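You operate a simulated robot arm through the tools that you are given. There is no shell and no other tool.

Carry out the task below with a simulated two-armed robot. There is one attempt and no reset: what you move stays moved.

JOB
Pick up the small blue spool with one hand, pass it to the other hand and put it on the shelf under the blue bench. Put the small red spool on the shelf under the blue bench. Take the black cap and put it on the top of the blue bench. Turn the black knob to 5. The order is free. Set down upright: small blue spool, small red spool.

It is judged by the outcome, as a careful person would: the job done as asked, and still so three seconds after it is handed in. It fails if anything else is knocked over, pushed out of place, dropped, spilled or broken. Lids that push on must go on centred and level and be pressed home; caps that screw on are set level and turned clockwise until they are tight.

ROBOT AND FRAMES
Two 7-joint arms with two-finger parallel grippers on one trunk that stands fixed in place. Base frame: the origin is at the foot of the trunk, x ahead of it, y to its left, z up. Readings come in m, degrees, newtons and seconds.
The left shoulder is at [0.071, 0.156, 1.08], the right one opposite. Each reaches about 1.231 m from its shoulder. Payload 3.91 kg a hand.
Tool frame (each hand has its own): the origin (TCP) lies between the finger pads and is the grasp point; the fingertips stand 0.03 m ahead of it; z points along the fingers, y is the line along which they close. The gripper opens to 0.11 m. The fingers are 0.02 m wide and 0.01 m thick; the gripper's body (0.048 by 0.112 m) begins 0.055 m behind the TCP.
Orientation is that of the tool frame in the base frame, as a unit quaternion [x, y, z, w]. With the fingers straight down and closing along the base's y, the tool's x points along the base's -x, its y along +y and its z along -z.

CONTROLS
- The arms move only by the tool arm_command. It takes "left_increments", "right_increments" or both (then of equal length, played together; a hand with none holds still); each is a list of rows, each an object (a shift or turn left out is 0, a gripper value left out holds the last) with "angular": the turn, a rotation vector about the base's x, y, z in degrees, a list of three; "xyz": the shift along the base's x, y, z in m, a list of three; "grip": the finger opening in m, from 0 to 0.11. In form: [{"angular": [rx, ry, rz], "xyz": [x, y, z], "grip": grip}, ...]. A call has 1 to 20 rows; each row is the pose to reach, as a shift and turn from the pose commanded when the call began. Rows are played at 5 a second. More than 0.05 m and 8.6 degrees between two rows, or a gripper value outside its range, and nothing of the call is played. Where a pose cannot be reached the arm comes as near as it can. A force on the tool above 40 N (or 10 N above the force at the start of the call, whichever is more), or a blocked arm, ends the call early, and 0.2 s more pass. Each finger travels about 0.108 m/s and halts on what it meets, pressing with about 30 N; the grip force reading is that of the motor and also rises with nothing between the fingers. The clock runs only during rows and for 0.2 s after the last one: add rows that repeat a pose to give the fingers time. It gives the time, the measured TCP pose, the force on the tool (base axes), the opening and the grip force at its end, in the units of the frame above (readings bear some noise), with the torque about the TCP (base axes, N m) and any sound that the robot's microphone picked up.
- Cameras (640 x 400 px; columns grow to the right, rows downward): "scene" is now at [0.1347, -0.0042, 1.3]; the picture's right is [-0.07, -1.00, 0.00], its down [-0.56, 0.04, -0.83] and it looks along [0.83, -0.06, -0.56] (base axes); focal length 214 px, centre (320, 200). "left" rides on the left gripper at [0.072, -0.017, -0.103] in its tool frame; the picture's right is [0.23, 0.97, 0.00], its down [-0.76, 0.18, -0.62] and it looks along [-0.61, 0.14, 0.78] (tool axes); focal length 222 px, centre (320, 200). "right" rides on the right gripper at [0.072, 0.017, -0.103] in its tool frame; the picture's right is [-0.23, 0.97, 0.00], its down [-0.76, -0.18, -0.62] and it looks along [-0.61, -0.14, 0.78] (tool axes); focal length 222 px, centre (320, 200). There is no depth. A picture from a camera that has moved, and an enlarged one, comes with that camera's place and axes in the base frame and with its lens. The place of the scene camera against the robot may be out by one fixed shift of up to 0.012 m in any direction.
- grab_frame(camera): a new picture of that camera. The clock stands still meanwhile.
- slide_trunk(by): slides the trunk up (or, below 0, down) by that many m; the arms and the scene camera ride with it, the base frame stays. It gives what a move gives, with no picture.
- aim_head(pan, tilt): turns the head with the scene camera to pan (to the left, within 86 degrees either way) and tilt (down, from -29 to 69), counted from straight ahead of the robot. It gives what a move gives.
- zoom(camera, box): a new picture of the part [left, top, right, bottom] of that camera's present view, enlarged. The clock stands still meanwhile.
- job_done(): hands the job in; it is judged then, once.

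Places have to be worked out from the pictures, the camera data and where the tool is seen. Open the grippers and draw the arms clear of the work before you hand the job in, unless the task says otherwise.

The tools are called after "Call:" by a JSON object that holds its "api" and its "payload". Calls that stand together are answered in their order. arm_command: Moves the arms, as the interface text tells. Its arguments: {"type":"object","properties":{"left_increments":{"type":"array"},"right_increments":{"type":"array"}},"required":[]} The other tools are called the same way: slide_trunk (by) moves the trunk up or down; aim_head (pan, tilt) turns the head that bears the scene camera; grab_frame (camera) takes a picture; zoom (camera, box) takes an enlarged picture of a part of a camera's view; job_done () hands the job in.

At the start:

```text
clock: 0.0
left_tcp_pos: [0.5858, 0.2579, 1.1973]
left_tcp_rot: [0.0, 1.0, 0.0, 0.0]
left_ft_force: [1.1, -0.6, -0.5]
left_ft_torque: [-0.01, 0.03, 0.03]
left_gripper_width: 0.11
left_gripper_force: 0.1
right_tcp_pos: [0.5556, -0.3186, 1.2182]
right_tcp_rot: [0.001, 1.0, 0.0, 0.0]
right_ft_force: [0.0, -0.1, 0.8]
right_ft_torque: [-0.02, 0.02, -0.01]
right_gripper_width: 0.1097
right_gripper_force: 0.1
trunk travel left (down, up): [-0.525, 0.415]
head pan, tilt (commanded): [-4.1, 33.8]
```

scene: 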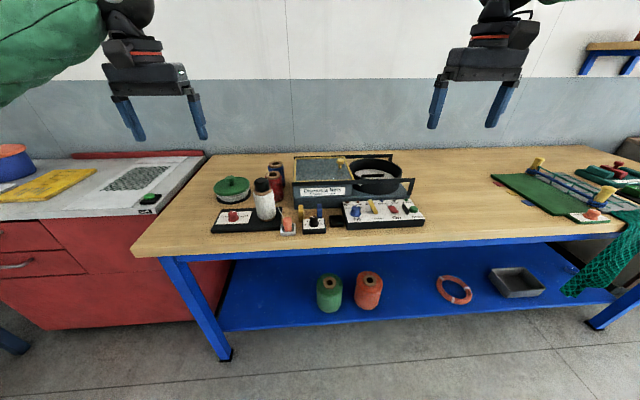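
right: 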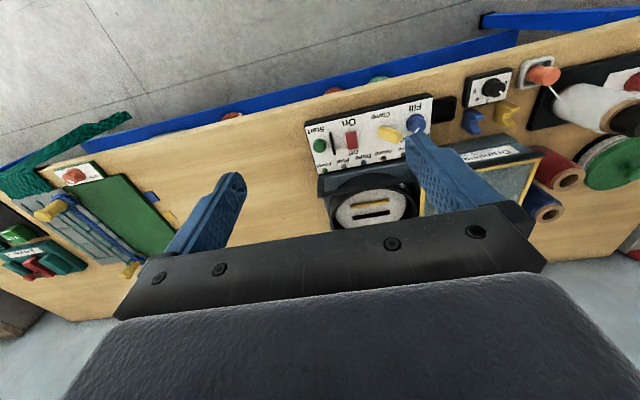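
left: 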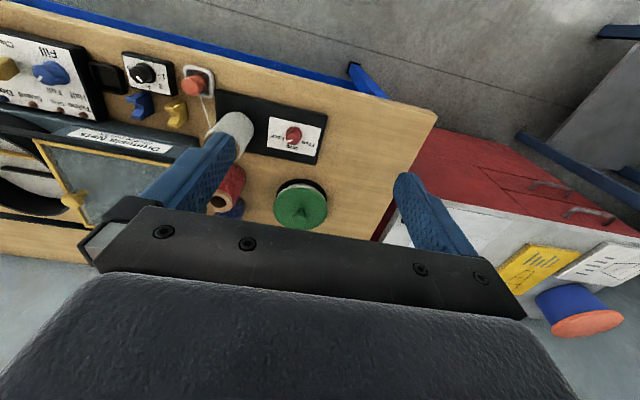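

I start by looking closely at the bench with zoomed views of the work area, before any motion.

Call:
{"api": "zoom", "payload": {"camera": "scene", "box": [200, 140, 440, 290]}}

Call:
{"api": "zoom", "payload": {"camera": "scene", "box": [200, 230, 600, 380]}}

Call:
{"api": "zoom", "payload": {"camera": "left", "box": [0, 0, 400, 250]}}

Call:
{"api": "zoom", "payload": {"camera": "right", "box": [280, 20, 640, 245]}}

```text
2.67 times, centred on (320, 215) of scene
camera zoom: at [0.1347, -0.0042, 1.3], right [-0.07, -1.0, 0.0], down [-0.56, 0.04, -0.83], along [0.83, -0.06, -0.56], focal length 572 px, centre (320, 160)
```

zoom: 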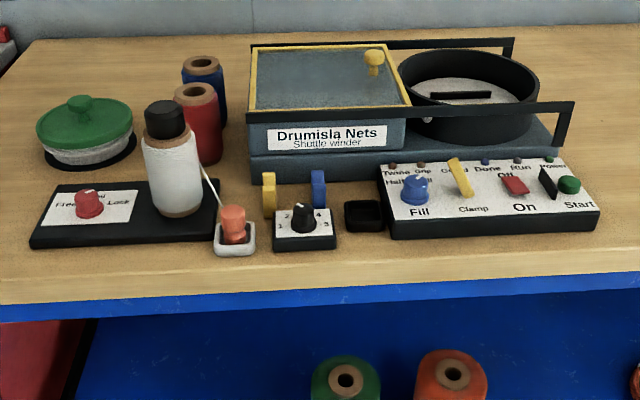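

```text
1.60 times, centred on (400, 305) of scene
camera zoom: at [0.1347, -0.0042, 1.3], right [-0.07, -1.0, 0.0], down [-0.56, 0.04, -0.83], along [0.83, -0.06, -0.56], focal length 343 px, centre (192, 32)
```

zoom: 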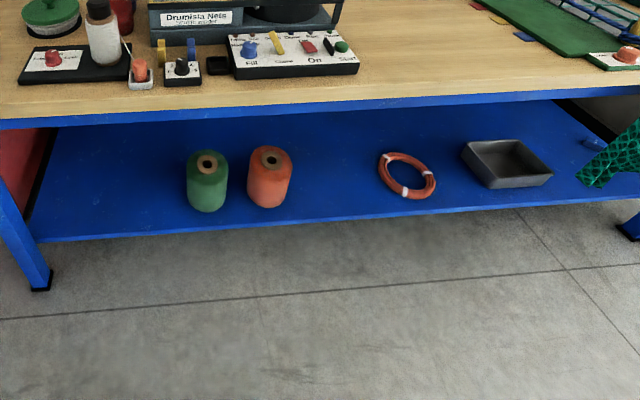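

```text
1.60 times, centred on (200, 125) of left
camera zoom: at [0.514, 0.242, 1.301], right [-0.23, 0.97, 0.0], down [0.76, 0.18, 0.62], along [0.61, 0.14, -0.78], focal length 355 px, centre (512, 320)
```

zoom: 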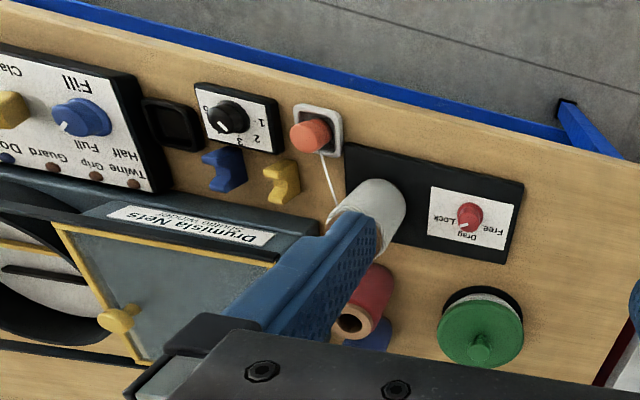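

```text
1.78 times, centred on (460, 132) of right
camera zoom: at [0.483, -0.3023, 1.3218], right [0.23, 0.97, 0.0], down [0.76, -0.18, 0.62], along [0.61, -0.14, -0.78], focal length 395 px, centre (71, 320)
```

zoom: 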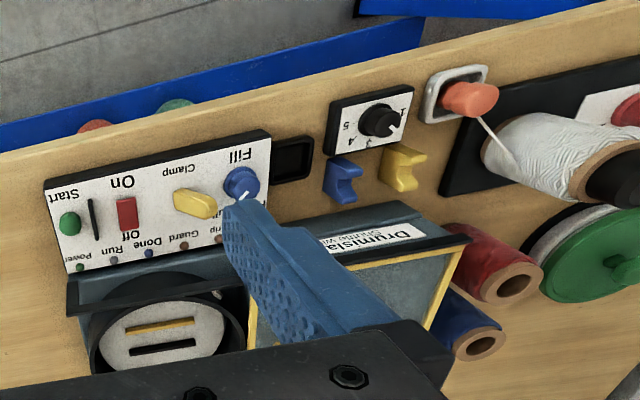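

The small red and blue spools stand behind the white cone that wears a black cap; the black knob with the 1–5 dial is on the small white plate at the front. I'll look around with the head to check which benches there are and see details.

Call:
{"api": "aim_head", "payload": {"pan": -45, "tilt": 30}}

Call:
{"api": "grab_frame", "payload": {"camera": "scene"}}

Call:
{"api": "aim_head", "payload": {"pan": 50, "tilt": 30}}

Call:
{"api": "grab_frame", "payload": {"camera": "scene"}}

Call:
{"api": "aim_head", "payload": {"pan": 12, "tilt": 40}}

Call:
{"api": "grab_frame", "payload": {"camera": "scene"}}

Call:
{"api": "zoom", "payload": {"camera": "scene", "box": [250, 100, 450, 225]}}

```text
clock: 1.1
left_tcp_pos: [0.5866, 0.2574, 1.1963]
left_tcp_rot: [0.001, 1.0, 0.0, 0.0]
left_ft_force: [-0.1, 0.2, -0.1]
left_ft_torque: [0.02, 0.01, -0.01]
left_gripper_width: 0.1102
left_gripper_force: 0.1
right_tcp_pos: [0.5557, -0.3184, 1.2191]
right_tcp_rot: [0.0, 1.0, 0.0, 0.0]
right_ft_force: [0.3, 0.1, 0.3]
right_ft_torque: [-0.01, 0.05, 0.01]
right_gripper_width: 0.1099
right_gripper_force: 0.0
trunk travel left (down, up): [-0.525, 0.415]
head pan, tilt (commanded): [-45.0, 30.0]
```

```text
taken
camera scene: at [0.1103, -0.0618, 1.306], right [-0.71, -0.71, 0.0], down [-0.35, 0.35, -0.87], along [0.61, -0.61, -0.5], focal length 214 px, centre (320, 200)
```

scene: 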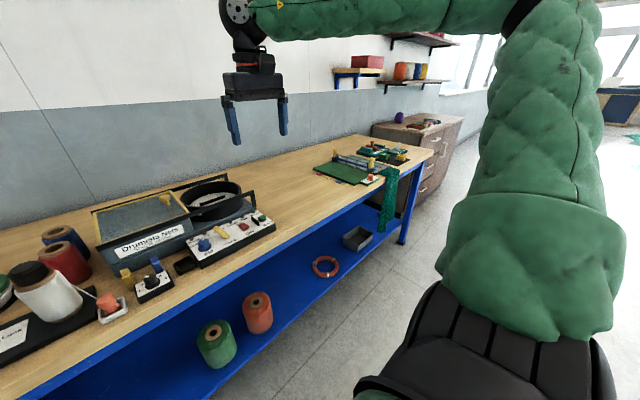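

```text
clock: 2.8
left_tcp_pos: [0.5867, 0.2566, 1.1961]
left_tcp_rot: [0.0, 1.0, 0.001, 0.0]
left_ft_force: [0.2, -0.1, 0.2]
left_ft_torque: [-0.01, -0.02, 0.01]
left_gripper_width: 0.1103
left_gripper_force: 0.0
right_tcp_pos: [0.5554, -0.3199, 1.2177]
right_tcp_rot: [0.001, 1.0, 0.0, 0.0]
right_ft_force: [-0.8, 0.2, 0.4]
right_ft_torque: [0.02, 0.01, 0.0]
right_gripper_width: 0.1103
right_gripper_force: 0.1
trunk travel left (down, up): [-0.525, 0.415]
head pan, tilt (commanded): [50.0, 30.0]
```

```text
taken
camera scene: at [0.1045, 0.0714, 1.306], right [0.77, -0.64, 0.0], down [-0.32, -0.38, -0.87], along [0.56, 0.66, -0.5], focal length 214 px, centre (320, 200)
```

scene: 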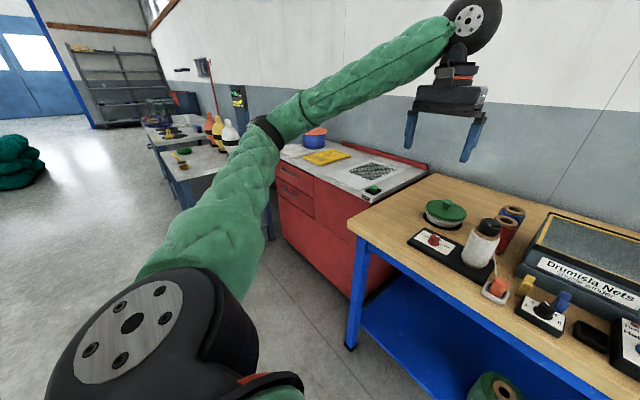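

```text
clock: 3.8
left_tcp_pos: [0.5854, 0.2585, 1.1968]
left_tcp_rot: [0.0, 1.0, 0.0, 0.0]
left_ft_force: [-0.5, -0.5, 0.4]
left_ft_torque: [-0.04, -0.02, 0.04]
left_gripper_width: 0.1103
left_gripper_force: 0.1
right_tcp_pos: [0.5555, -0.3196, 1.2188]
right_tcp_rot: [0.0, 1.0, 0.0, 0.0]
right_ft_force: [0.1, -0.5, -0.2]
right_ft_torque: [0.01, 0.06, -0.04]
right_gripper_width: 0.1099
right_gripper_force: 0.1
trunk travel left (down, up): [-0.525, 0.415]
head pan, tilt (commanded): [12.0, 40.0]
```

```text
taken
camera scene: at [0.1294, 0.0199, 1.2907], right [0.21, -0.98, 0.0], down [-0.63, -0.13, -0.77], along [0.75, 0.16, -0.64], focal length 214 px, centre (320, 200)
```

scene: 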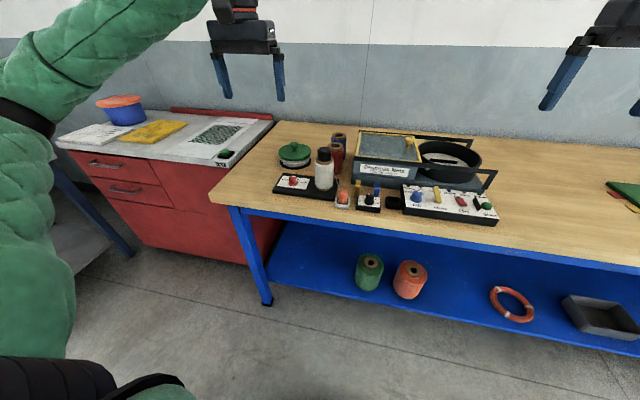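

```text
3.20 times, centred on (350, 162) of scene
camera zoom: at [0.1294, 0.0199, 1.2907], right [0.21, -0.98, 0.0], down [-0.63, -0.13, -0.77], along [0.75, 0.16, -0.64], focal length 686 px, centre (224, 320)
```

zoom: 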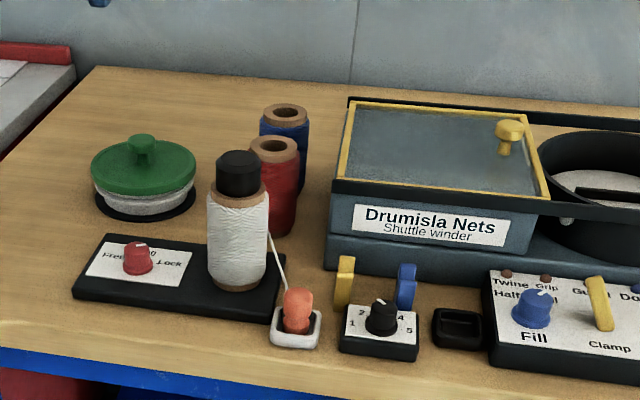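

The black cap sits on the white cone at about (0.69, 0.12, 1.0), the knob is near (0.64, −0.02, 0.89), and the spools stand behind at y≈0.115. I bring the left hand above the group, well clear of the tops, to get closer wrist views.

Call:
{"api": "arm_command", "payload": {"left_increments": [{"xyz": [0.012, -0.035, -0.016]}, {"xyz": [0.024, -0.07, -0.032]}, {"xyz": [0.036, -0.105, -0.048]}, {"xyz": [0.048, -0.14, -0.064]}, {"xyz": [0.06, -0.175, -0.08]}, {"xyz": [0.074, -0.208, -0.097]}, {"xyz": [0.074, -0.208, -0.097]}]}}

Call:
{"api": "grab_frame", "payload": {"camera": "left"}}

Call:
{"api": "grab_frame", "payload": {"camera": "right"}}

Call:
{"api": "grab_frame", "payload": {"camera": "scene"}}

```text
clock: 5.4
left_tcp_pos: [0.6587, 0.048, 1.1014]
left_tcp_rot: [0.0, 1.0, 0.0, 0.001]
left_ft_force: [0.9, 0.6, 1.4]
left_ft_torque: [0.01, -0.04, 0.02]
left_gripper_width: 0.1101
left_gripper_force: 0.0
right_tcp_pos: [0.5554, -0.3177, 1.2178]
right_tcp_rot: [0.001, 1.0, 0.0, 0.0]
right_ft_force: [-0.3, 0.0, -0.5]
right_ft_torque: [-0.03, -0.02, 0.01]
right_gripper_width: 0.1102
right_gripper_force: 0.0
trunk travel left (down, up): [-0.525, 0.415]
head pan, tilt (commanded): [12.0, 40.0]
```

```text
taken
camera left: at [0.5861, 0.032, 1.2048], right [-0.23, 0.97, 0.0], down [0.76, 0.18, 0.62], along [0.61, 0.14, -0.78], focal length 222 px, centre (320, 200)
```

left: 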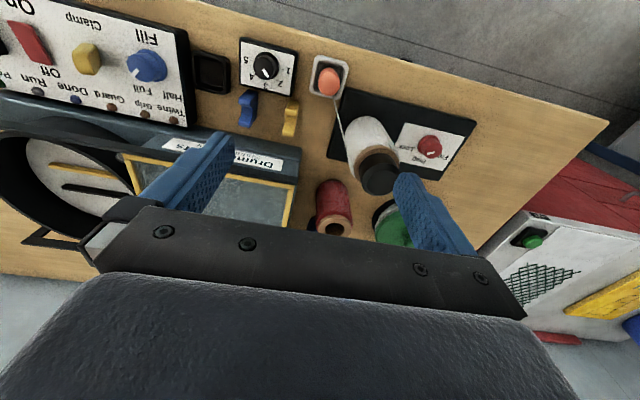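

```text
taken
camera right: at [0.4824, -0.3016, 1.3222], right [0.23, 0.97, 0.0], down [0.76, -0.18, 0.62], along [0.61, -0.14, -0.78], focal length 222 px, centre (320, 200)
```

right: 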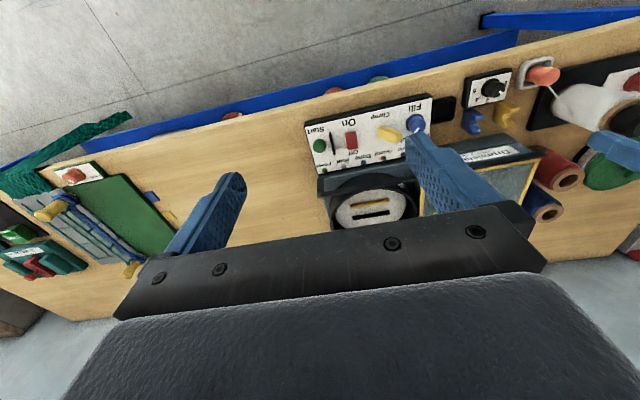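

```text
taken
camera scene: at [0.1289, 0.0205, 1.2907], right [0.21, -0.98, 0.0], down [-0.63, -0.13, -0.77], along [0.75, 0.16, -0.64], focal length 214 px, centre (320, 200)
```

scene: 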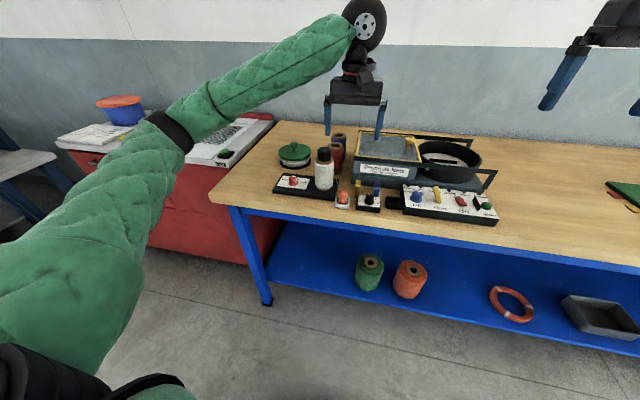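

The left wrist view shows the knob plate, the coral peg, the capped white cone and the red spool. I zoom in for the dial and accurate pixel positions.

Call:
{"api": "zoom", "payload": {"camera": "left", "box": [220, 20, 360, 108]}}

Call:
{"api": "zoom", "payload": {"camera": "left", "box": [280, 60, 480, 260]}}

Call:
{"api": "zoom", "payload": {"camera": "right", "box": [440, 50, 640, 230]}}

```text
4.55 times, centred on (290, 64) of left
camera zoom: at [0.5861, 0.032, 1.2048], right [-0.23, 0.97, 0.0], down [0.76, 0.18, 0.62], along [0.61, 0.14, -0.78], focal length 1010 px, centre (456, 818)
```

zoom: 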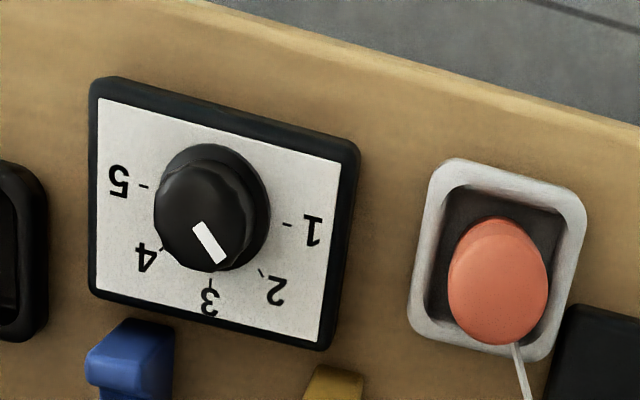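

```text
2.00 times, centred on (380, 160) of left
camera zoom: at [0.5861, 0.032, 1.2048], right [-0.23, 0.97, 0.0], down [0.76, 0.18, 0.62], along [0.61, 0.14, -0.78], focal length 444 px, centre (200, 280)
```

zoom: 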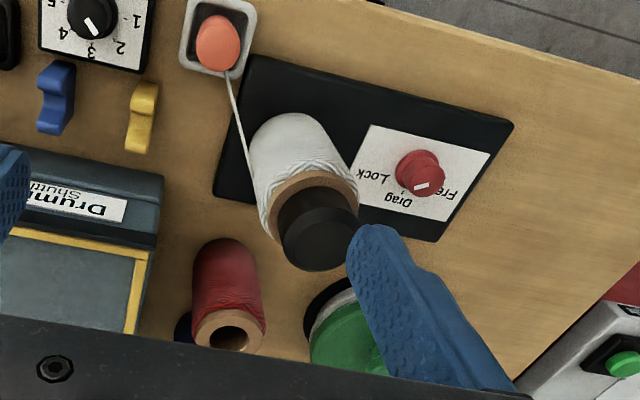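

```text
2.22 times, centred on (540, 140) of right
camera zoom: at [0.4824, -0.3016, 1.3222], right [0.23, 0.97, 0.0], down [0.76, -0.18, 0.62], along [0.61, -0.14, -0.78], focal length 494 px, centre (-169, 333)
```

zoom: 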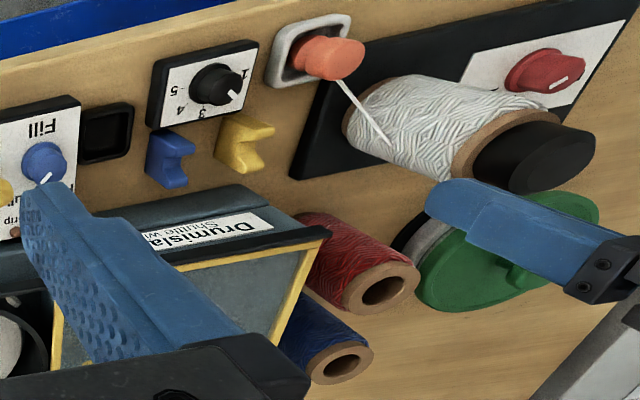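

Dial marks check out: plate at z≈0.880, centre (0.642, −0.023), 1 at +y, 3 at +x, 5 at −y; the pointer is at 2, so it must turn 135° clockwise (seen from above). The cap centre is near (0.699, 0.127), top z≈1.00; I move the left hand directly above it to refine.

Call:
{"api": "arm_command", "payload": {"left_increments": [{"xyz": [0.02, 0.04, 0.0]}, {"xyz": [0.04, 0.079, 0.0]}, {"xyz": [0.04, 0.079, 0.0]}, {"xyz": [0.04, 0.079, 0.0]}]}}

Call:
{"api": "grab_frame", "payload": {"camera": "left"}}

Call:
{"api": "zoom", "payload": {"camera": "left", "box": [240, 80, 400, 180]}}

Call:
{"api": "zoom", "payload": {"camera": "scene", "box": [270, 60, 430, 220]}}

```text
clock: 6.4
left_tcp_pos: [0.6993, 0.1273, 1.1028]
left_tcp_rot: [0.0, 1.0, 0.0, 0.0]
left_ft_force: [0.5, 0.5, -0.8]
left_ft_torque: [-0.03, 0.0, 0.0]
left_gripper_width: 0.1104
left_gripper_force: 0.0
right_tcp_pos: [0.5554, -0.318, 1.2188]
right_tcp_rot: [0.001, 1.0, 0.0, 0.0]
right_ft_force: [0.6, -0.2, -0.2]
right_ft_torque: [-0.01, 0.0, 0.0]
right_gripper_width: 0.1096
right_gripper_force: 0.1
trunk travel left (down, up): [-0.525, 0.415]
head pan, tilt (commanded): [12.0, 40.0]
```

```text
taken
camera left: at [0.6268, 0.1112, 1.207], right [-0.23, 0.97, 0.0], down [0.76, 0.18, 0.62], along [0.61, 0.14, -0.78], focal length 222 px, centre (320, 200)
```

left: 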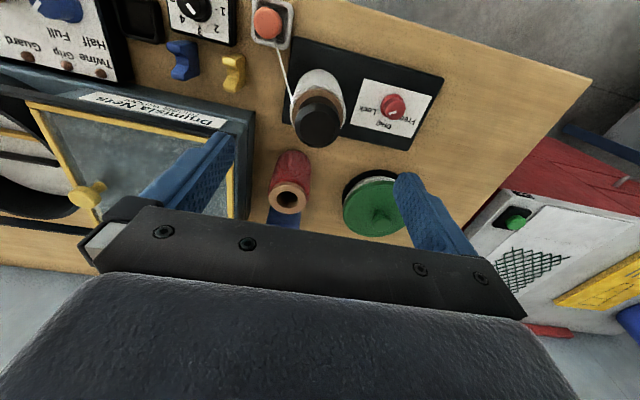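

```text
4.00 times, centred on (320, 130) of left
camera zoom: at [0.6268, 0.1112, 1.207], right [-0.23, 0.97, 0.0], down [0.76, 0.18, 0.62], along [0.61, 0.14, -0.78], focal length 888 px, centre (320, 480)
```

zoom: 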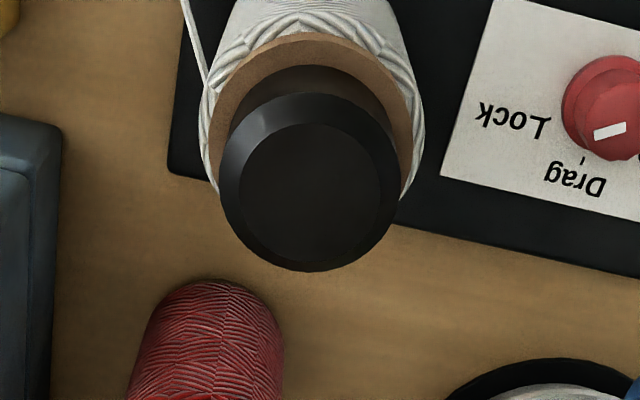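

```text
2.50 times, centred on (350, 140) of scene
camera zoom: at [0.1294, 0.0202, 1.2907], right [0.21, -0.98, 0.0], down [-0.63, -0.13, -0.77], along [0.75, 0.16, -0.64], focal length 536 px, centre (245, 350)
```

zoom: 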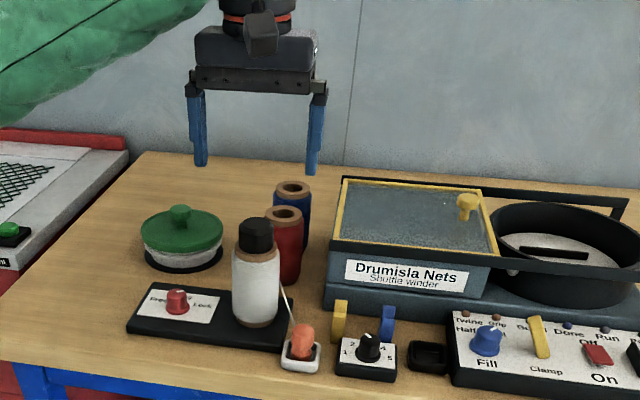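

Combining both left views puts the cap top centre at (0.702, 0.128, 1.000), diameter about 43 mm. I descend with a 70 mm opening to put the fingertips about 2 cm down the cap's side, and close.

Call:
{"api": "arm_command", "payload": {"left_increments": [{"xyz": [0.0027, 0.0007, 0.0], "grip": 0.075}, {"xyz": [0.0027, 0.0007, -0.03], "grip": 0.075}, {"xyz": [0.0027, 0.0007, -0.06], "grip": 0.075}, {"xyz": [0.0027, 0.0007, -0.08], "grip": 0.075}, {"xyz": [0.0027, 0.0007, -0.093], "grip": 0.075}, {"xyz": [0.0027, 0.0007, -0.093], "grip": 0.075}]}}

Call:
{"api": "grab_frame", "payload": {"camera": "left"}}

Call:
{"api": "zoom", "payload": {"camera": "scene", "box": [270, 80, 390, 200]}}

```text
clock: 7.8
left_tcp_pos: [0.7027, 0.1294, 1.0074]
left_tcp_rot: [0.001, 1.0, 0.0, 0.0]
left_ft_force: [0.4, -0.8, 0.5]
left_ft_torque: [0.0, 0.02, -0.01]
left_gripper_width: 0.0752
left_gripper_force: 0.1
right_tcp_pos: [0.5555, -0.3185, 1.2177]
right_tcp_rot: [0.0, 1.0, 0.0, -0.001]
right_ft_force: [0.6, -0.5, 0.2]
right_ft_torque: [-0.01, 0.01, 0.01]
right_gripper_width: 0.1096
right_gripper_force: 0.1
trunk travel left (down, up): [-0.525, 0.415]
head pan, tilt (commanded): [12.0, 40.0]
```

```text
taken
camera left: at [0.6309, 0.113, 1.111], right [-0.23, 0.97, 0.0], down [0.76, 0.18, 0.62], along [0.61, 0.14, -0.78], focal length 222 px, centre (320, 200)
```

left: 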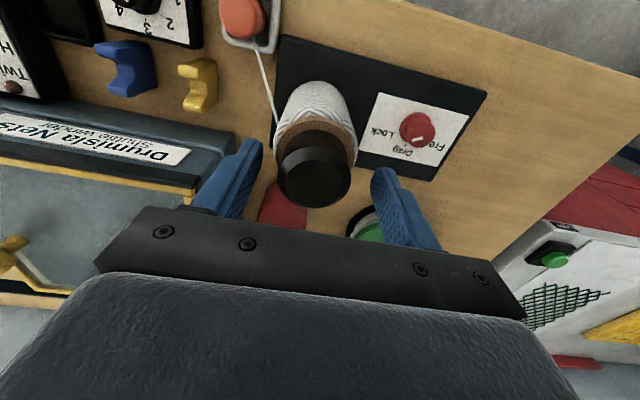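

```text
3.33 times, centred on (330, 140) of scene
camera zoom: at [0.1293, 0.0196, 1.2907], right [0.21, -0.98, 0.0], down [-0.63, -0.13, -0.77], along [0.75, 0.16, -0.64], focal length 715 px, centre (287, 400)
```

zoom: 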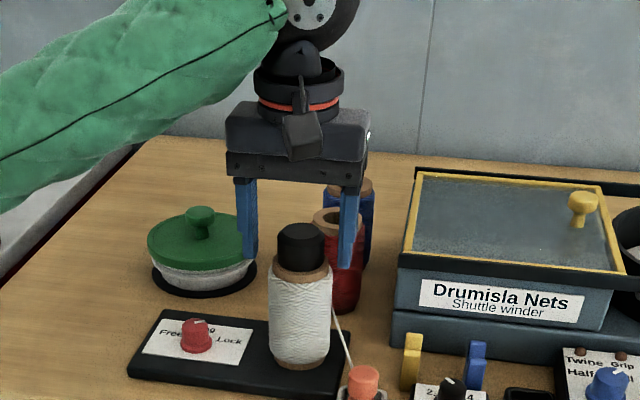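

The fingers straddle the cap centrally. I close the gripper and let it settle.

Call:
{"api": "arm_command", "payload": {"left_increments": [{"grip": 0.05}, {"grip": 0.03}, {"grip": 0.03}, {"grip": 0.03}]}}

Call:
{"api": "zoom", "payload": {"camera": "scene", "box": [270, 80, 390, 200]}}

```text
clock: 8.8
left_tcp_pos: [0.7046, 0.1285, 1.008]
left_tcp_rot: [0.001, 1.0, 0.0, 0.001]
left_ft_force: [3.3, -5.2, 17.7]
left_ft_torque: [-0.31, -0.34, -0.05]
left_gripper_width: 0.0522
left_gripper_force: 30.4
right_tcp_pos: [0.5542, -0.3198, 1.218]
right_tcp_rot: [0.002, 1.0, 0.0, 0.001]
right_ft_force: [-0.4, 0.9, -0.2]
right_ft_torque: [0.01, -0.03, -0.02]
right_gripper_width: 0.1101
right_gripper_force: 0.0
trunk travel left (down, up): [-0.525, 0.415]
head pan, tilt (commanded): [12.0, 40.0]
```

```text
3.33 times, centred on (330, 140) of scene
camera zoom: at [0.1285, 0.019, 1.2909], right [0.21, -0.98, 0.0], down [-0.63, -0.13, -0.77], along [0.75, 0.16, -0.64], focal length 715 px, centre (287, 400)
```

zoom: 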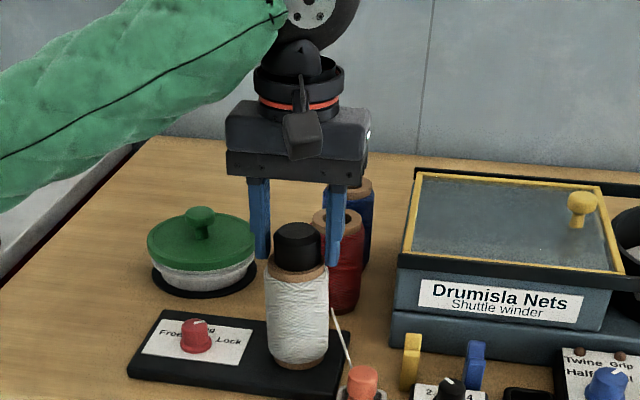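

The width (52 mm) and upward force show the fingertips have caught the cone's brown rim below the cap, so the cap is shorter (~2 cm) than I judged. I open again at once, raise 1 cm and look.

Call:
{"api": "arm_command", "payload": {"left_increments": [{"grip": 0.075}, {"grip": 0.075}, {"xyz": [0.0, 0.0, 0.01], "grip": 0.075}, {"xyz": [0.0, 0.0, 0.04], "grip": 0.075}, {"xyz": [0.0, 0.0, 0.04], "grip": 0.075}]}}

Call:
{"api": "zoom", "payload": {"camera": "left", "box": [240, 60, 400, 220]}}

Call:
{"api": "zoom", "payload": {"camera": "scene", "box": [270, 80, 390, 200]}}

```text
clock: 10.0
left_tcp_pos: [0.7054, 0.1307, 1.048]
left_tcp_rot: [-0.001, 1.0, 0.001, -0.001]
left_ft_force: [0.7, -0.2, -0.5]
left_ft_torque: [0.0, 0.02, -0.01]
left_gripper_width: 0.0753
left_gripper_force: 0.1
right_tcp_pos: [0.5561, -0.3194, 1.2177]
right_tcp_rot: [0.001, 1.0, 0.0, 0.0]
right_ft_force: [0.0, 0.0, 0.2]
right_ft_torque: [0.04, -0.02, 0.01]
right_gripper_width: 0.1099
right_gripper_force: 0.2
trunk travel left (down, up): [-0.525, 0.415]
head pan, tilt (commanded): [12.0, 40.0]
```

```text
2.50 times, centred on (320, 140) of left
camera zoom: at [0.6322, 0.1144, 1.1514], right [-0.23, 0.97, 0.0], down [0.76, 0.18, 0.62], along [0.61, 0.14, -0.78], focal length 555 px, centre (320, 350)
```

zoom: 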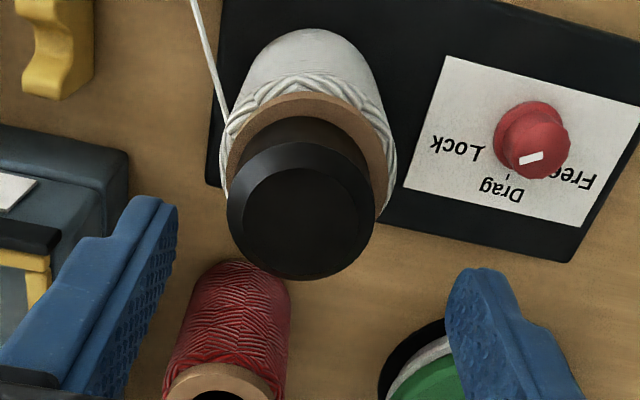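

```text
3.33 times, centred on (330, 140) of scene
camera zoom: at [0.1302, 0.0201, 1.2905], right [0.21, -0.98, 0.0], down [-0.63, -0.13, -0.77], along [0.75, 0.16, -0.64], focal length 715 px, centre (287, 400)
```

zoom: 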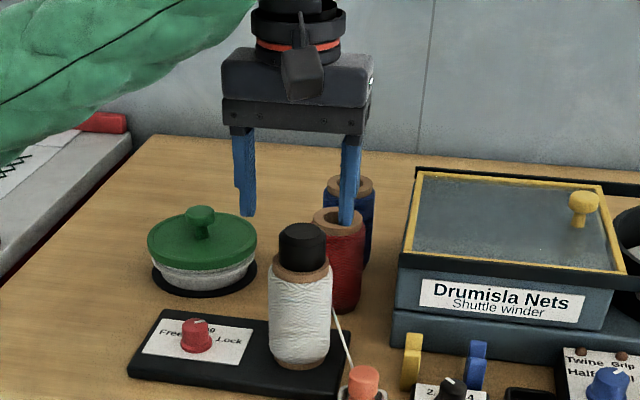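

The cone settled back where it was. The cap spans z≈0.977–1.000 over the brown rim, so I go down to fingertips at about 0.984 this time and close.

Call:
{"api": "arm_command", "payload": {"left_increments": [{"xyz": [0.0, -0.001, -0.02], "grip": 0.065}, {"xyz": [0.0, -0.001, -0.032], "grip": 0.065}, {"xyz": [0.0, -0.001, -0.032], "grip": 0.065}, {"xyz": [0.0, -0.001, -0.032], "grip": 0.05}, {"xyz": [0.0, -0.001, -0.032], "grip": 0.03}, {"xyz": [0.0, -0.001, -0.032], "grip": 0.03}, {"xyz": [0.0, -0.001, -0.032], "grip": 0.03}]}}

Call:
{"api": "zoom", "payload": {"camera": "scene", "box": [270, 80, 390, 200]}}

Call:
{"api": "zoom", "payload": {"camera": "left", "box": [240, 60, 400, 220]}}

```text
clock: 11.6
left_tcp_pos: [0.7023, 0.1275, 1.015]
left_tcp_rot: [0.001, 1.0, 0.0, 0.0]
left_ft_force: [1.1, -11.4, 0.5]
left_ft_torque: [-0.32, -0.01, 0.04]
left_gripper_width: 0.0409
left_gripper_force: 30.6
right_tcp_pos: [0.5568, -0.3208, 1.2181]
right_tcp_rot: [0.002, 1.0, -0.001, 0.0]
right_ft_force: [-0.8, 0.8, 0.0]
right_ft_torque: [-0.02, 0.0, 0.0]
right_gripper_width: 0.1099
right_gripper_force: 0.0
trunk travel left (down, up): [-0.525, 0.415]
head pan, tilt (commanded): [12.0, 40.0]
```

```text
3.33 times, centred on (330, 140) of scene
camera zoom: at [0.1296, 0.0187, 1.2906], right [0.21, -0.98, 0.0], down [-0.63, -0.13, -0.77], along [0.75, 0.16, -0.64], focal length 715 px, centre (287, 400)
```

zoom: 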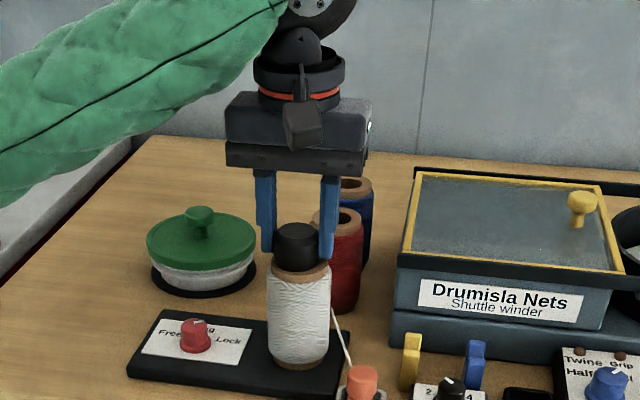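

```text
2.50 times, centred on (320, 140) of left
camera zoom: at [0.6303, 0.1117, 1.1193], right [-0.23, 0.97, 0.0], down [0.76, 0.18, 0.62], along [0.61, 0.14, -0.78], focal length 555 px, centre (320, 350)
```

zoom: 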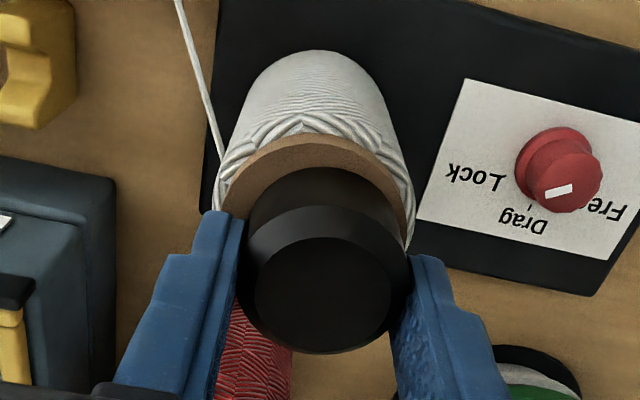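

The grip now holds the cap (41 mm) with a side force of −11 N in y, so I shift 1.5 mm to −y to relieve it and lift a few millimetres to feel whether it is loose.

Call:
{"api": "arm_command", "payload": {"left_increments": [{"xyz": [0.0, -0.0015, 0.0]}, {"xyz": [0.0, -0.0015, 0.002]}, {"xyz": [0.0, -0.0015, 0.004]}, {"xyz": [0.0, -0.0015, 0.004]}]}}

Call:
{"api": "zoom", "payload": {"camera": "scene", "box": [270, 80, 390, 200]}}

Call:
{"api": "zoom", "payload": {"camera": "left", "box": [240, 60, 400, 220]}}

```text
clock: 12.6
left_tcp_pos: [0.7028, 0.1273, 1.0194]
left_tcp_rot: [0.0, 1.0, 0.0, 0.0]
left_ft_force: [-0.3, -1.7, -1.6]
left_ft_torque: [-0.08, -0.02, -0.01]
left_gripper_width: 0.0405
left_gripper_force: 30.1
right_tcp_pos: [0.5565, -0.3194, 1.2183]
right_tcp_rot: [0.001, 1.0, 0.001, -0.001]
right_ft_force: [-0.8, 0.3, -0.6]
right_ft_torque: [0.01, 0.01, -0.02]
right_gripper_width: 0.1099
right_gripper_force: 0.0
trunk travel left (down, up): [-0.525, 0.415]
head pan, tilt (commanded): [12.0, 40.0]
```

```text
3.33 times, centred on (330, 140) of scene
camera zoom: at [0.1296, 0.0196, 1.2907], right [0.21, -0.98, 0.0], down [-0.63, -0.13, -0.77], along [0.75, 0.16, -0.64], focal length 715 px, centre (287, 400)
```

zoom: 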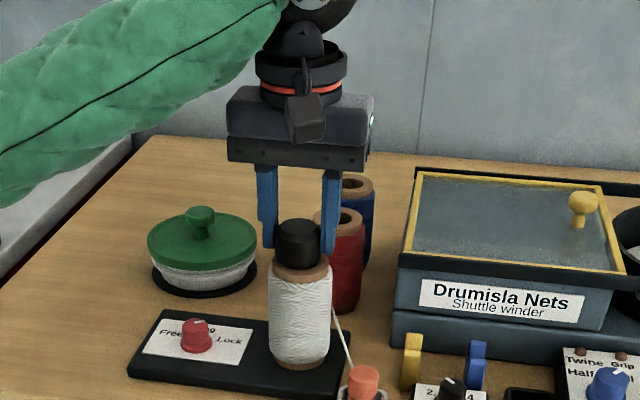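

```text
2.50 times, centred on (320, 140) of left
camera zoom: at [0.6308, 0.1114, 1.1233], right [-0.23, 0.97, 0.0], down [0.76, 0.18, 0.62], along [0.61, 0.14, -0.78], focal length 555 px, centre (320, 350)
```

zoom: 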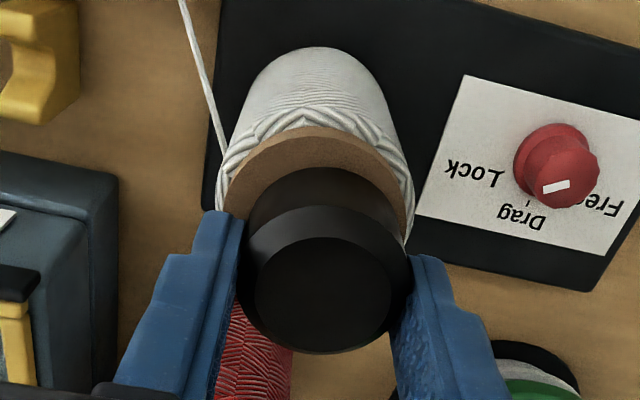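

The cap came up with almost no resistance and the cone stayed. I lift it 6 cm more and check that the cone didn't follow.

Call:
{"api": "arm_command", "payload": {"left_increments": [{"xyz": [0.0, 0.0, 0.006]}, {"xyz": [0.0, 0.0, 0.015]}, {"xyz": [0.0, 0.0, 0.03]}, {"xyz": [0.0, 0.0, 0.06]}, {"xyz": [0.0, 0.0, 0.06]}]}}

Call:
{"api": "zoom", "payload": {"camera": "scene", "box": [250, 60, 410, 220]}}

Call:
{"api": "grab_frame", "payload": {"camera": "left"}}

```text
clock: 13.8
left_tcp_pos: [0.7056, 0.1261, 1.0801]
left_tcp_rot: [0.0, 1.0, 0.0, -0.001]
left_ft_force: [-0.1, 0.9, -1.0]
left_ft_torque: [-0.03, 0.02, -0.01]
left_gripper_width: 0.0406
left_gripper_force: 29.4
right_tcp_pos: [0.5554, -0.3178, 1.2183]
right_tcp_rot: [0.001, 1.0, 0.0, 0.0]
right_ft_force: [0.2, 0.6, -0.7]
right_ft_torque: [0.02, 0.01, 0.01]
right_gripper_width: 0.1098
right_gripper_force: 0.1
trunk travel left (down, up): [-0.525, 0.415]
head pan, tilt (commanded): [12.0, 40.0]
```

```text
2.50 times, centred on (330, 140) of scene
camera zoom: at [0.1301, 0.02, 1.2905], right [0.21, -0.98, 0.0], down [-0.63, -0.13, -0.77], along [0.75, 0.16, -0.64], focal length 536 px, centre (295, 350)
```

zoom: 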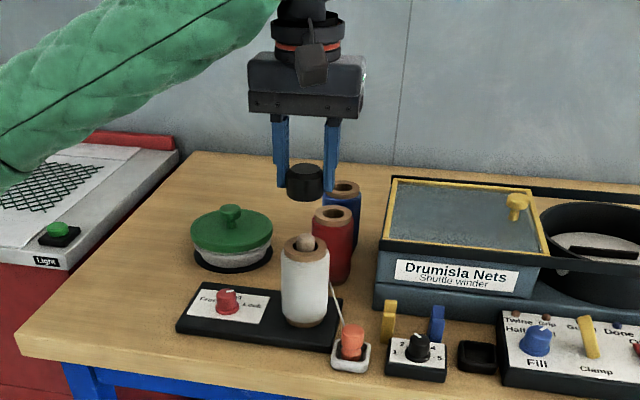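

```text
taken
camera left: at [0.6328, 0.1109, 1.1832], right [-0.23, 0.97, 0.0], down [0.76, 0.18, 0.62], along [0.61, 0.14, -0.78], focal length 222 px, centre (320, 200)
```

left: 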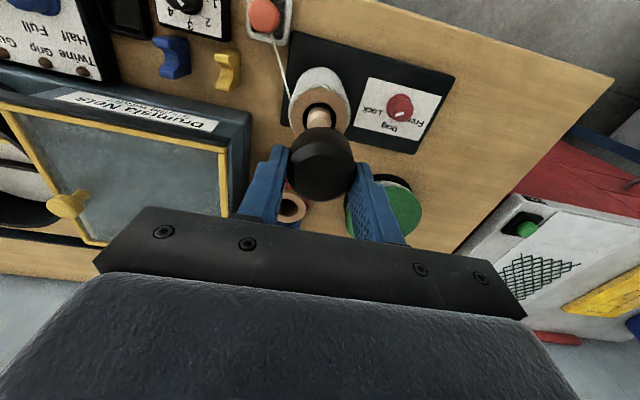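

The cap is off and the wooden peg is exposed; the cone is undisturbed. I carry the cap to the free bench area left of the pad, about (0.70, 0.37), and lower it to a few centimetres above the wood.

Call:
{"api": "arm_command", "payload": {"left_increments": [{"xyz": [0.0, 0.04, 0.0]}, {"xyz": [0.0, 0.08, 0.0]}, {"xyz": [0.0, 0.12, 0.0]}, {"xyz": [0.0, 0.16, 0.0]}, {"xyz": [0.0, 0.2, 0.0]}, {"xyz": [0.0, 0.24, 0.0]}, {"xyz": [0.0, 0.24, -0.04]}, {"xyz": [0.0, 0.24, -0.08]}, {"xyz": [0.0, 0.24, -0.12]}, {"xyz": [0.0, 0.24, -0.15]}, {"xyz": [0.0, 0.24, -0.15]}]}}

Call:
{"api": "aim_head", "payload": {"pan": 22, "tilt": 40}}

Call:
{"api": "zoom", "payload": {"camera": "scene", "box": [200, 60, 420, 220]}}

Call:
{"api": "grab_frame", "payload": {"camera": "left"}}

```text
clock: 16.2
left_tcp_pos: [0.7028, 0.367, 0.9312]
left_tcp_rot: [0.0, 1.0, 0.0, 0.001]
left_ft_force: [0.0, 0.2, -1.3]
left_ft_torque: [-0.01, 0.04, -0.01]
left_gripper_width: 0.0404
left_gripper_force: 30.4
right_tcp_pos: [0.5566, -0.3205, 1.2183]
right_tcp_rot: [0.001, 1.0, 0.0, 0.0]
right_ft_force: [-0.2, 0.4, 0.6]
right_ft_torque: [0.03, 0.0, 0.0]
right_gripper_width: 0.1102
right_gripper_force: 0.1
trunk travel left (down, up): [-0.525, 0.415]
head pan, tilt (commanded): [12.0, 40.0]
```

```text
clock: 16.9
left_tcp_pos: [0.7021, 0.3672, 0.9309]
left_tcp_rot: [0.001, 1.0, -0.001, -0.001]
left_ft_force: [-0.2, -0.5, -0.4]
left_ft_torque: [0.03, 0.03, -0.01]
left_gripper_width: 0.0406
left_gripper_force: 30.4
right_tcp_pos: [0.5556, -0.3188, 1.218]
right_tcp_rot: [0.001, 1.0, 0.0, 0.0]
right_ft_force: [0.4, -1.0, -1.2]
right_ft_torque: [-0.01, -0.01, 0.04]
right_gripper_width: 0.1098
right_gripper_force: 0.0
trunk travel left (down, up): [-0.525, 0.415]
head pan, tilt (commanded): [22.0, 40.0]
```

```text
2.50 times, centred on (310, 140) of scene
camera zoom: at [0.1251, 0.034, 1.2906], right [0.37, -0.93, 0.0], down [-0.6, -0.24, -0.77], along [0.71, 0.29, -0.64], focal length 536 px, centre (345, 350)
```

zoom: 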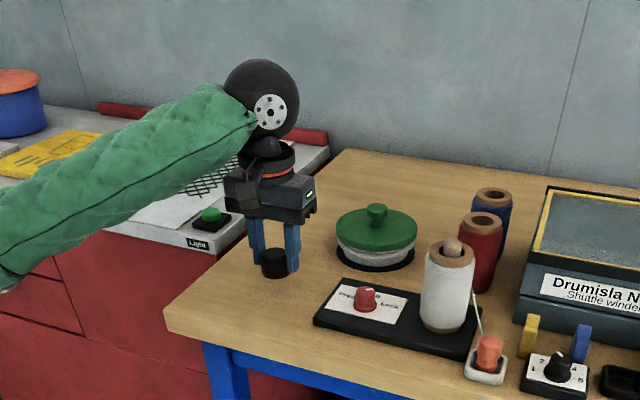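

```text
taken
camera left: at [0.6303, 0.351, 1.0348], right [-0.23, 0.97, 0.0], down [0.76, 0.18, 0.62], along [0.61, 0.14, -0.78], focal length 222 px, centre (320, 200)
```

left: 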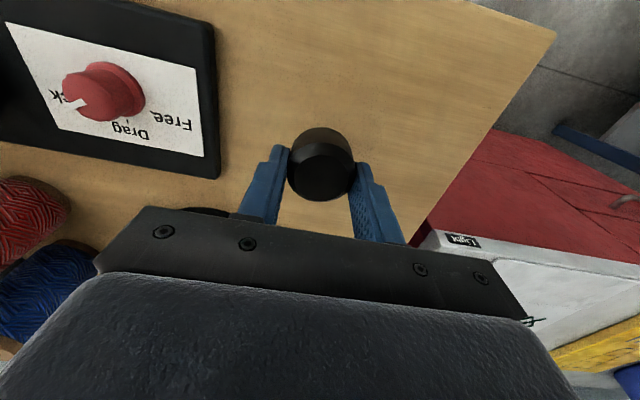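

The cap hangs over clear wood with the bench edge and pad well away. I lower in small steps, watching for contact force.

Call:
{"api": "arm_command", "payload": {"left_increments": [{"xyz": [0.0, 0.0, -0.01]}, {"xyz": [0.0, 0.0, -0.018]}, {"xyz": [0.0, 0.0, -0.022]}, {"xyz": [0.0, 0.0, -0.022]}]}}

Call:
{"api": "zoom", "payload": {"camera": "scene", "box": [260, 120, 340, 180]}}

```text
clock: 17.9
left_tcp_pos: [0.7025, 0.3664, 0.9081]
left_tcp_rot: [0.0, 1.0, 0.0, 0.0]
left_ft_force: [-0.2, 0.4, -0.3]
left_ft_torque: [-0.01, -0.01, 0.0]
left_gripper_width: 0.0405
left_gripper_force: 29.9
right_tcp_pos: [0.5542, -0.3185, 1.2176]
right_tcp_rot: [0.001, 1.0, -0.001, 0.0]
right_ft_force: [0.7, 0.5, -0.9]
right_ft_torque: [-0.01, 0.02, 0.02]
right_gripper_width: 0.1101
right_gripper_force: 0.0
trunk travel left (down, up): [-0.525, 0.415]
head pan, tilt (commanded): [22.0, 40.0]
```

```text
6.67 times, centred on (300, 150) of scene
camera zoom: at [0.1251, 0.0339, 1.2907], right [0.37, -0.93, 0.0], down [-0.6, -0.24, -0.77], along [0.71, 0.29, -0.64], focal length 1430 px, centre (453, 533)
```

zoom: 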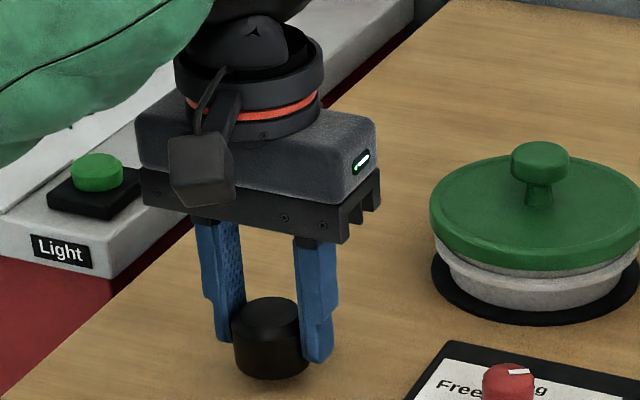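

Still no contact and the cap's shadow is close. I go on in 3 mm steps.

Call:
{"api": "arm_command", "payload": {"left_increments": [{"xyz": [0.0, 0.0, -0.003]}, {"xyz": [0.0, 0.0, -0.006]}, {"xyz": [0.0, 0.0, -0.009]}, {"xyz": [0.0, 0.0, -0.009]}]}}

Call:
{"api": "zoom", "payload": {"camera": "scene", "box": [260, 120, 340, 180]}}

```text
clock: 18.9
left_tcp_pos: [0.7036, 0.3665, 0.8971]
left_tcp_rot: [0.001, 1.0, 0.001, 0.0]
left_ft_force: [1.2, 0.1, -0.5]
left_ft_torque: [-0.03, 0.01, -0.03]
left_gripper_width: 0.0405
left_gripper_force: 29.8
right_tcp_pos: [0.555, -0.319, 1.2193]
right_tcp_rot: [0.0, 1.0, 0.0, 0.0]
right_ft_force: [0.0, -1.1, 0.2]
right_ft_torque: [-0.02, 0.02, 0.02]
right_gripper_width: 0.1097
right_gripper_force: 0.0
trunk travel left (down, up): [-0.525, 0.415]
head pan, tilt (commanded): [22.0, 40.0]
```

```text
6.67 times, centred on (300, 150) of scene
camera zoom: at [0.1251, 0.034, 1.2907], right [0.37, -0.93, 0.0], down [-0.6, -0.24, -0.77], along [0.71, 0.29, -0.64], focal length 1430 px, centre (453, 533)
```

zoom: 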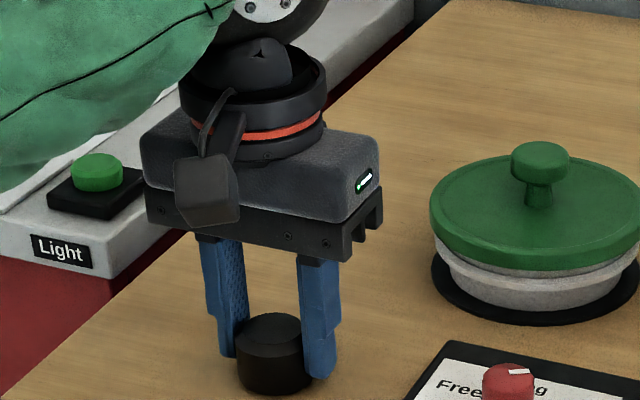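

No contact yet at TCP 0.897. I continue in 2 mm steps.

Call:
{"api": "arm_command", "payload": {"left_increments": [{"xyz": [0.0, 0.0, -0.002]}, {"xyz": [0.0, 0.0, -0.004]}, {"xyz": [0.0, 0.0, -0.006]}, {"xyz": [0.0, 0.0, -0.006]}]}}

```text
clock: 19.9
left_tcp_pos: [0.7029, 0.3661, 0.894]
left_tcp_rot: [-0.001, 1.0, 0.0, 0.002]
left_ft_force: [8.7, 1.4, 25.6]
left_ft_torque: [0.05, -0.16, -0.01]
left_gripper_width: 0.0408
left_gripper_force: 29.9
right_tcp_pos: [0.5547, -0.32, 1.2194]
right_tcp_rot: [0.002, 1.0, 0.0, 0.001]
right_ft_force: [-0.4, -0.5, 0.6]
right_ft_torque: [-0.04, 0.02, 0.03]
right_gripper_width: 0.1099
right_gripper_force: 0.1
trunk travel left (down, up): [-0.525, 0.415]
head pan, tilt (commanded): [22.0, 40.0]
```

Contact: 26 N at TCP z≈0.894, which puts the bench top at about z≈0.857. I ease up 2 mm to relieve the load, open, and lift away.

Call:
{"api": "arm_command", "payload": {"left_increments": [{"xyz": [0.0, 0.0, 0.0025]}, {"xyz": [0.0, 0.0, 0.0025], "grip": 0.045}, {"xyz": [0.0, 0.0, 0.0025], "grip": 0.065}, {"xyz": [0.0, 0.0, 0.0025], "grip": 0.065}, {"xyz": [0.0, 0.0, 0.03], "grip": 0.065}, {"xyz": [0.0, 0.0, 0.07], "grip": 0.065}, {"xyz": [0.0, 0.0, 0.12], "grip": 0.065}, {"xyz": [0.0, 0.0, 0.16], "grip": 0.065}, {"xyz": [0.0, 0.0, 0.16], "grip": 0.065}]}}

Call:
{"api": "zoom", "payload": {"camera": "scene", "box": [220, 80, 400, 200]}}

Call:
{"api": "grab_frame", "payload": {"camera": "left"}}

```text
clock: 21.9
left_tcp_pos: [0.703, 0.3689, 1.0532]
left_tcp_rot: [-0.001, 1.0, 0.0, -0.001]
left_ft_force: [-0.5, 0.6, 0.2]
left_ft_torque: [-0.03, -0.03, 0.01]
left_gripper_width: 0.0651
left_gripper_force: 0.1
right_tcp_pos: [0.5557, -0.318, 1.2178]
right_tcp_rot: [0.001, 1.0, 0.0, -0.001]
right_ft_force: [-0.3, 0.0, 0.6]
right_ft_torque: [0.01, -0.02, -0.01]
right_gripper_width: 0.1099
right_gripper_force: 0.1
trunk travel left (down, up): [-0.525, 0.415]
head pan, tilt (commanded): [22.0, 40.0]
```

```text
3.33 times, centred on (310, 140) of scene
camera zoom: at [0.1254, 0.0345, 1.2906], right [0.37, -0.93, 0.0], down [-0.6, -0.24, -0.77], along [0.71, 0.29, -0.64], focal length 715 px, centre (353, 400)
```

zoom: 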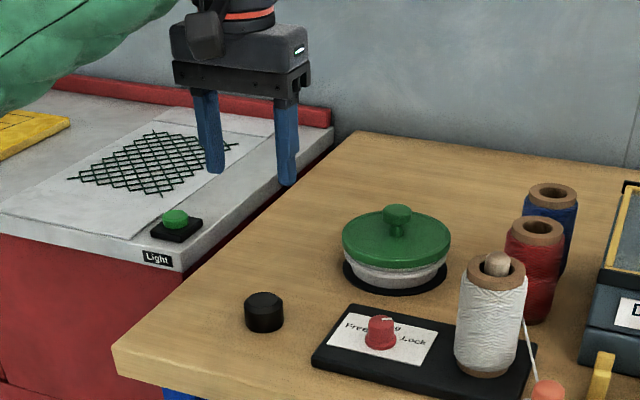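

```text
taken
camera left: at [0.6317, 0.3529, 1.1564], right [-0.23, 0.97, 0.0], down [0.76, 0.18, 0.62], along [0.61, 0.14, -0.78], focal length 222 px, centre (320, 200)
```

left: 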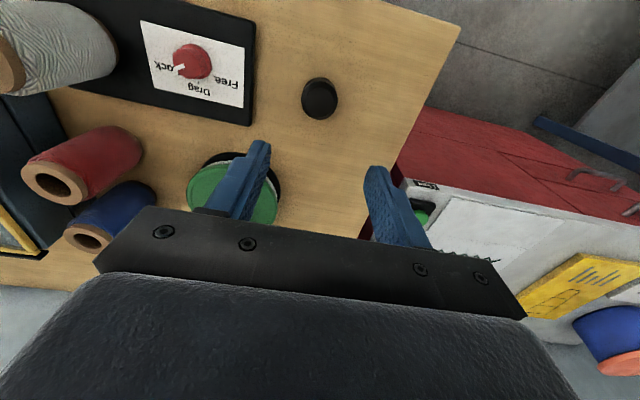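

The cap stands flat on the bench. Now the right hand goes above the black knob with a narrowed opening for a close look.

Call:
{"api": "arm_command", "payload": {"right_increments": [{"xyz": [0.012, 0.042, 0.0], "grip": 0.08}, {"xyz": [0.024, 0.084, 0.0], "grip": 0.06}, {"xyz": [0.036, 0.126, -0.02], "grip": 0.06}, {"xyz": [0.048, 0.168, -0.045], "grip": 0.06}, {"xyz": [0.06, 0.21, -0.07], "grip": 0.06}, {"xyz": [0.072, 0.252, -0.09], "grip": 0.06}, {"xyz": [0.0864, 0.2956, -0.11], "grip": 0.06}, {"xyz": [0.0864, 0.2956, -0.15], "grip": 0.06}, {"xyz": [0.0864, 0.2956, -0.188], "grip": 0.06}, {"xyz": [0.0864, 0.2956, -0.188], "grip": 0.06}]}}

Call:
{"api": "grab_frame", "payload": {"camera": "right"}}

Call:
{"api": "zoom", "payload": {"camera": "right", "box": [260, 60, 400, 148]}}

```text
refused: row 4 steps farther than a row can; nothing moved
```

```text
taken
camera right: at [0.4833, -0.3016, 1.3217], right [0.23, 0.97, 0.0], down [0.76, -0.18, 0.62], along [0.61, -0.14, -0.78], focal length 222 px, centre (320, 200)
```

right: 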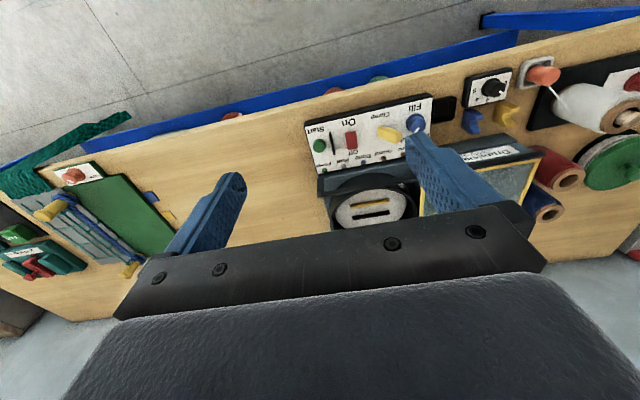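

```text
4.55 times, centred on (330, 104) of right
camera zoom: at [0.4833, -0.3016, 1.3217], right [0.23, 0.97, 0.0], down [0.76, -0.18, 0.62], along [0.61, -0.14, -0.78], focal length 1010 px, centre (274, 636)
```

zoom: 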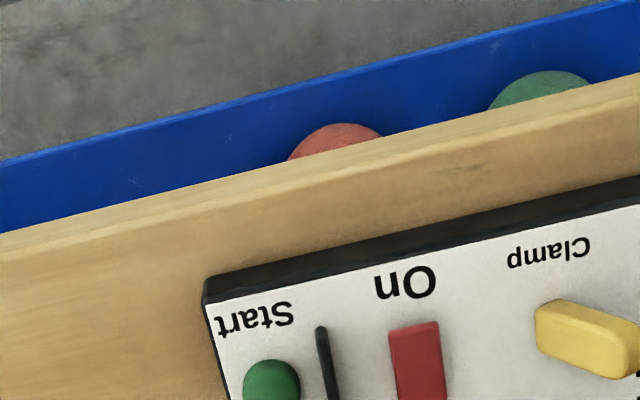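

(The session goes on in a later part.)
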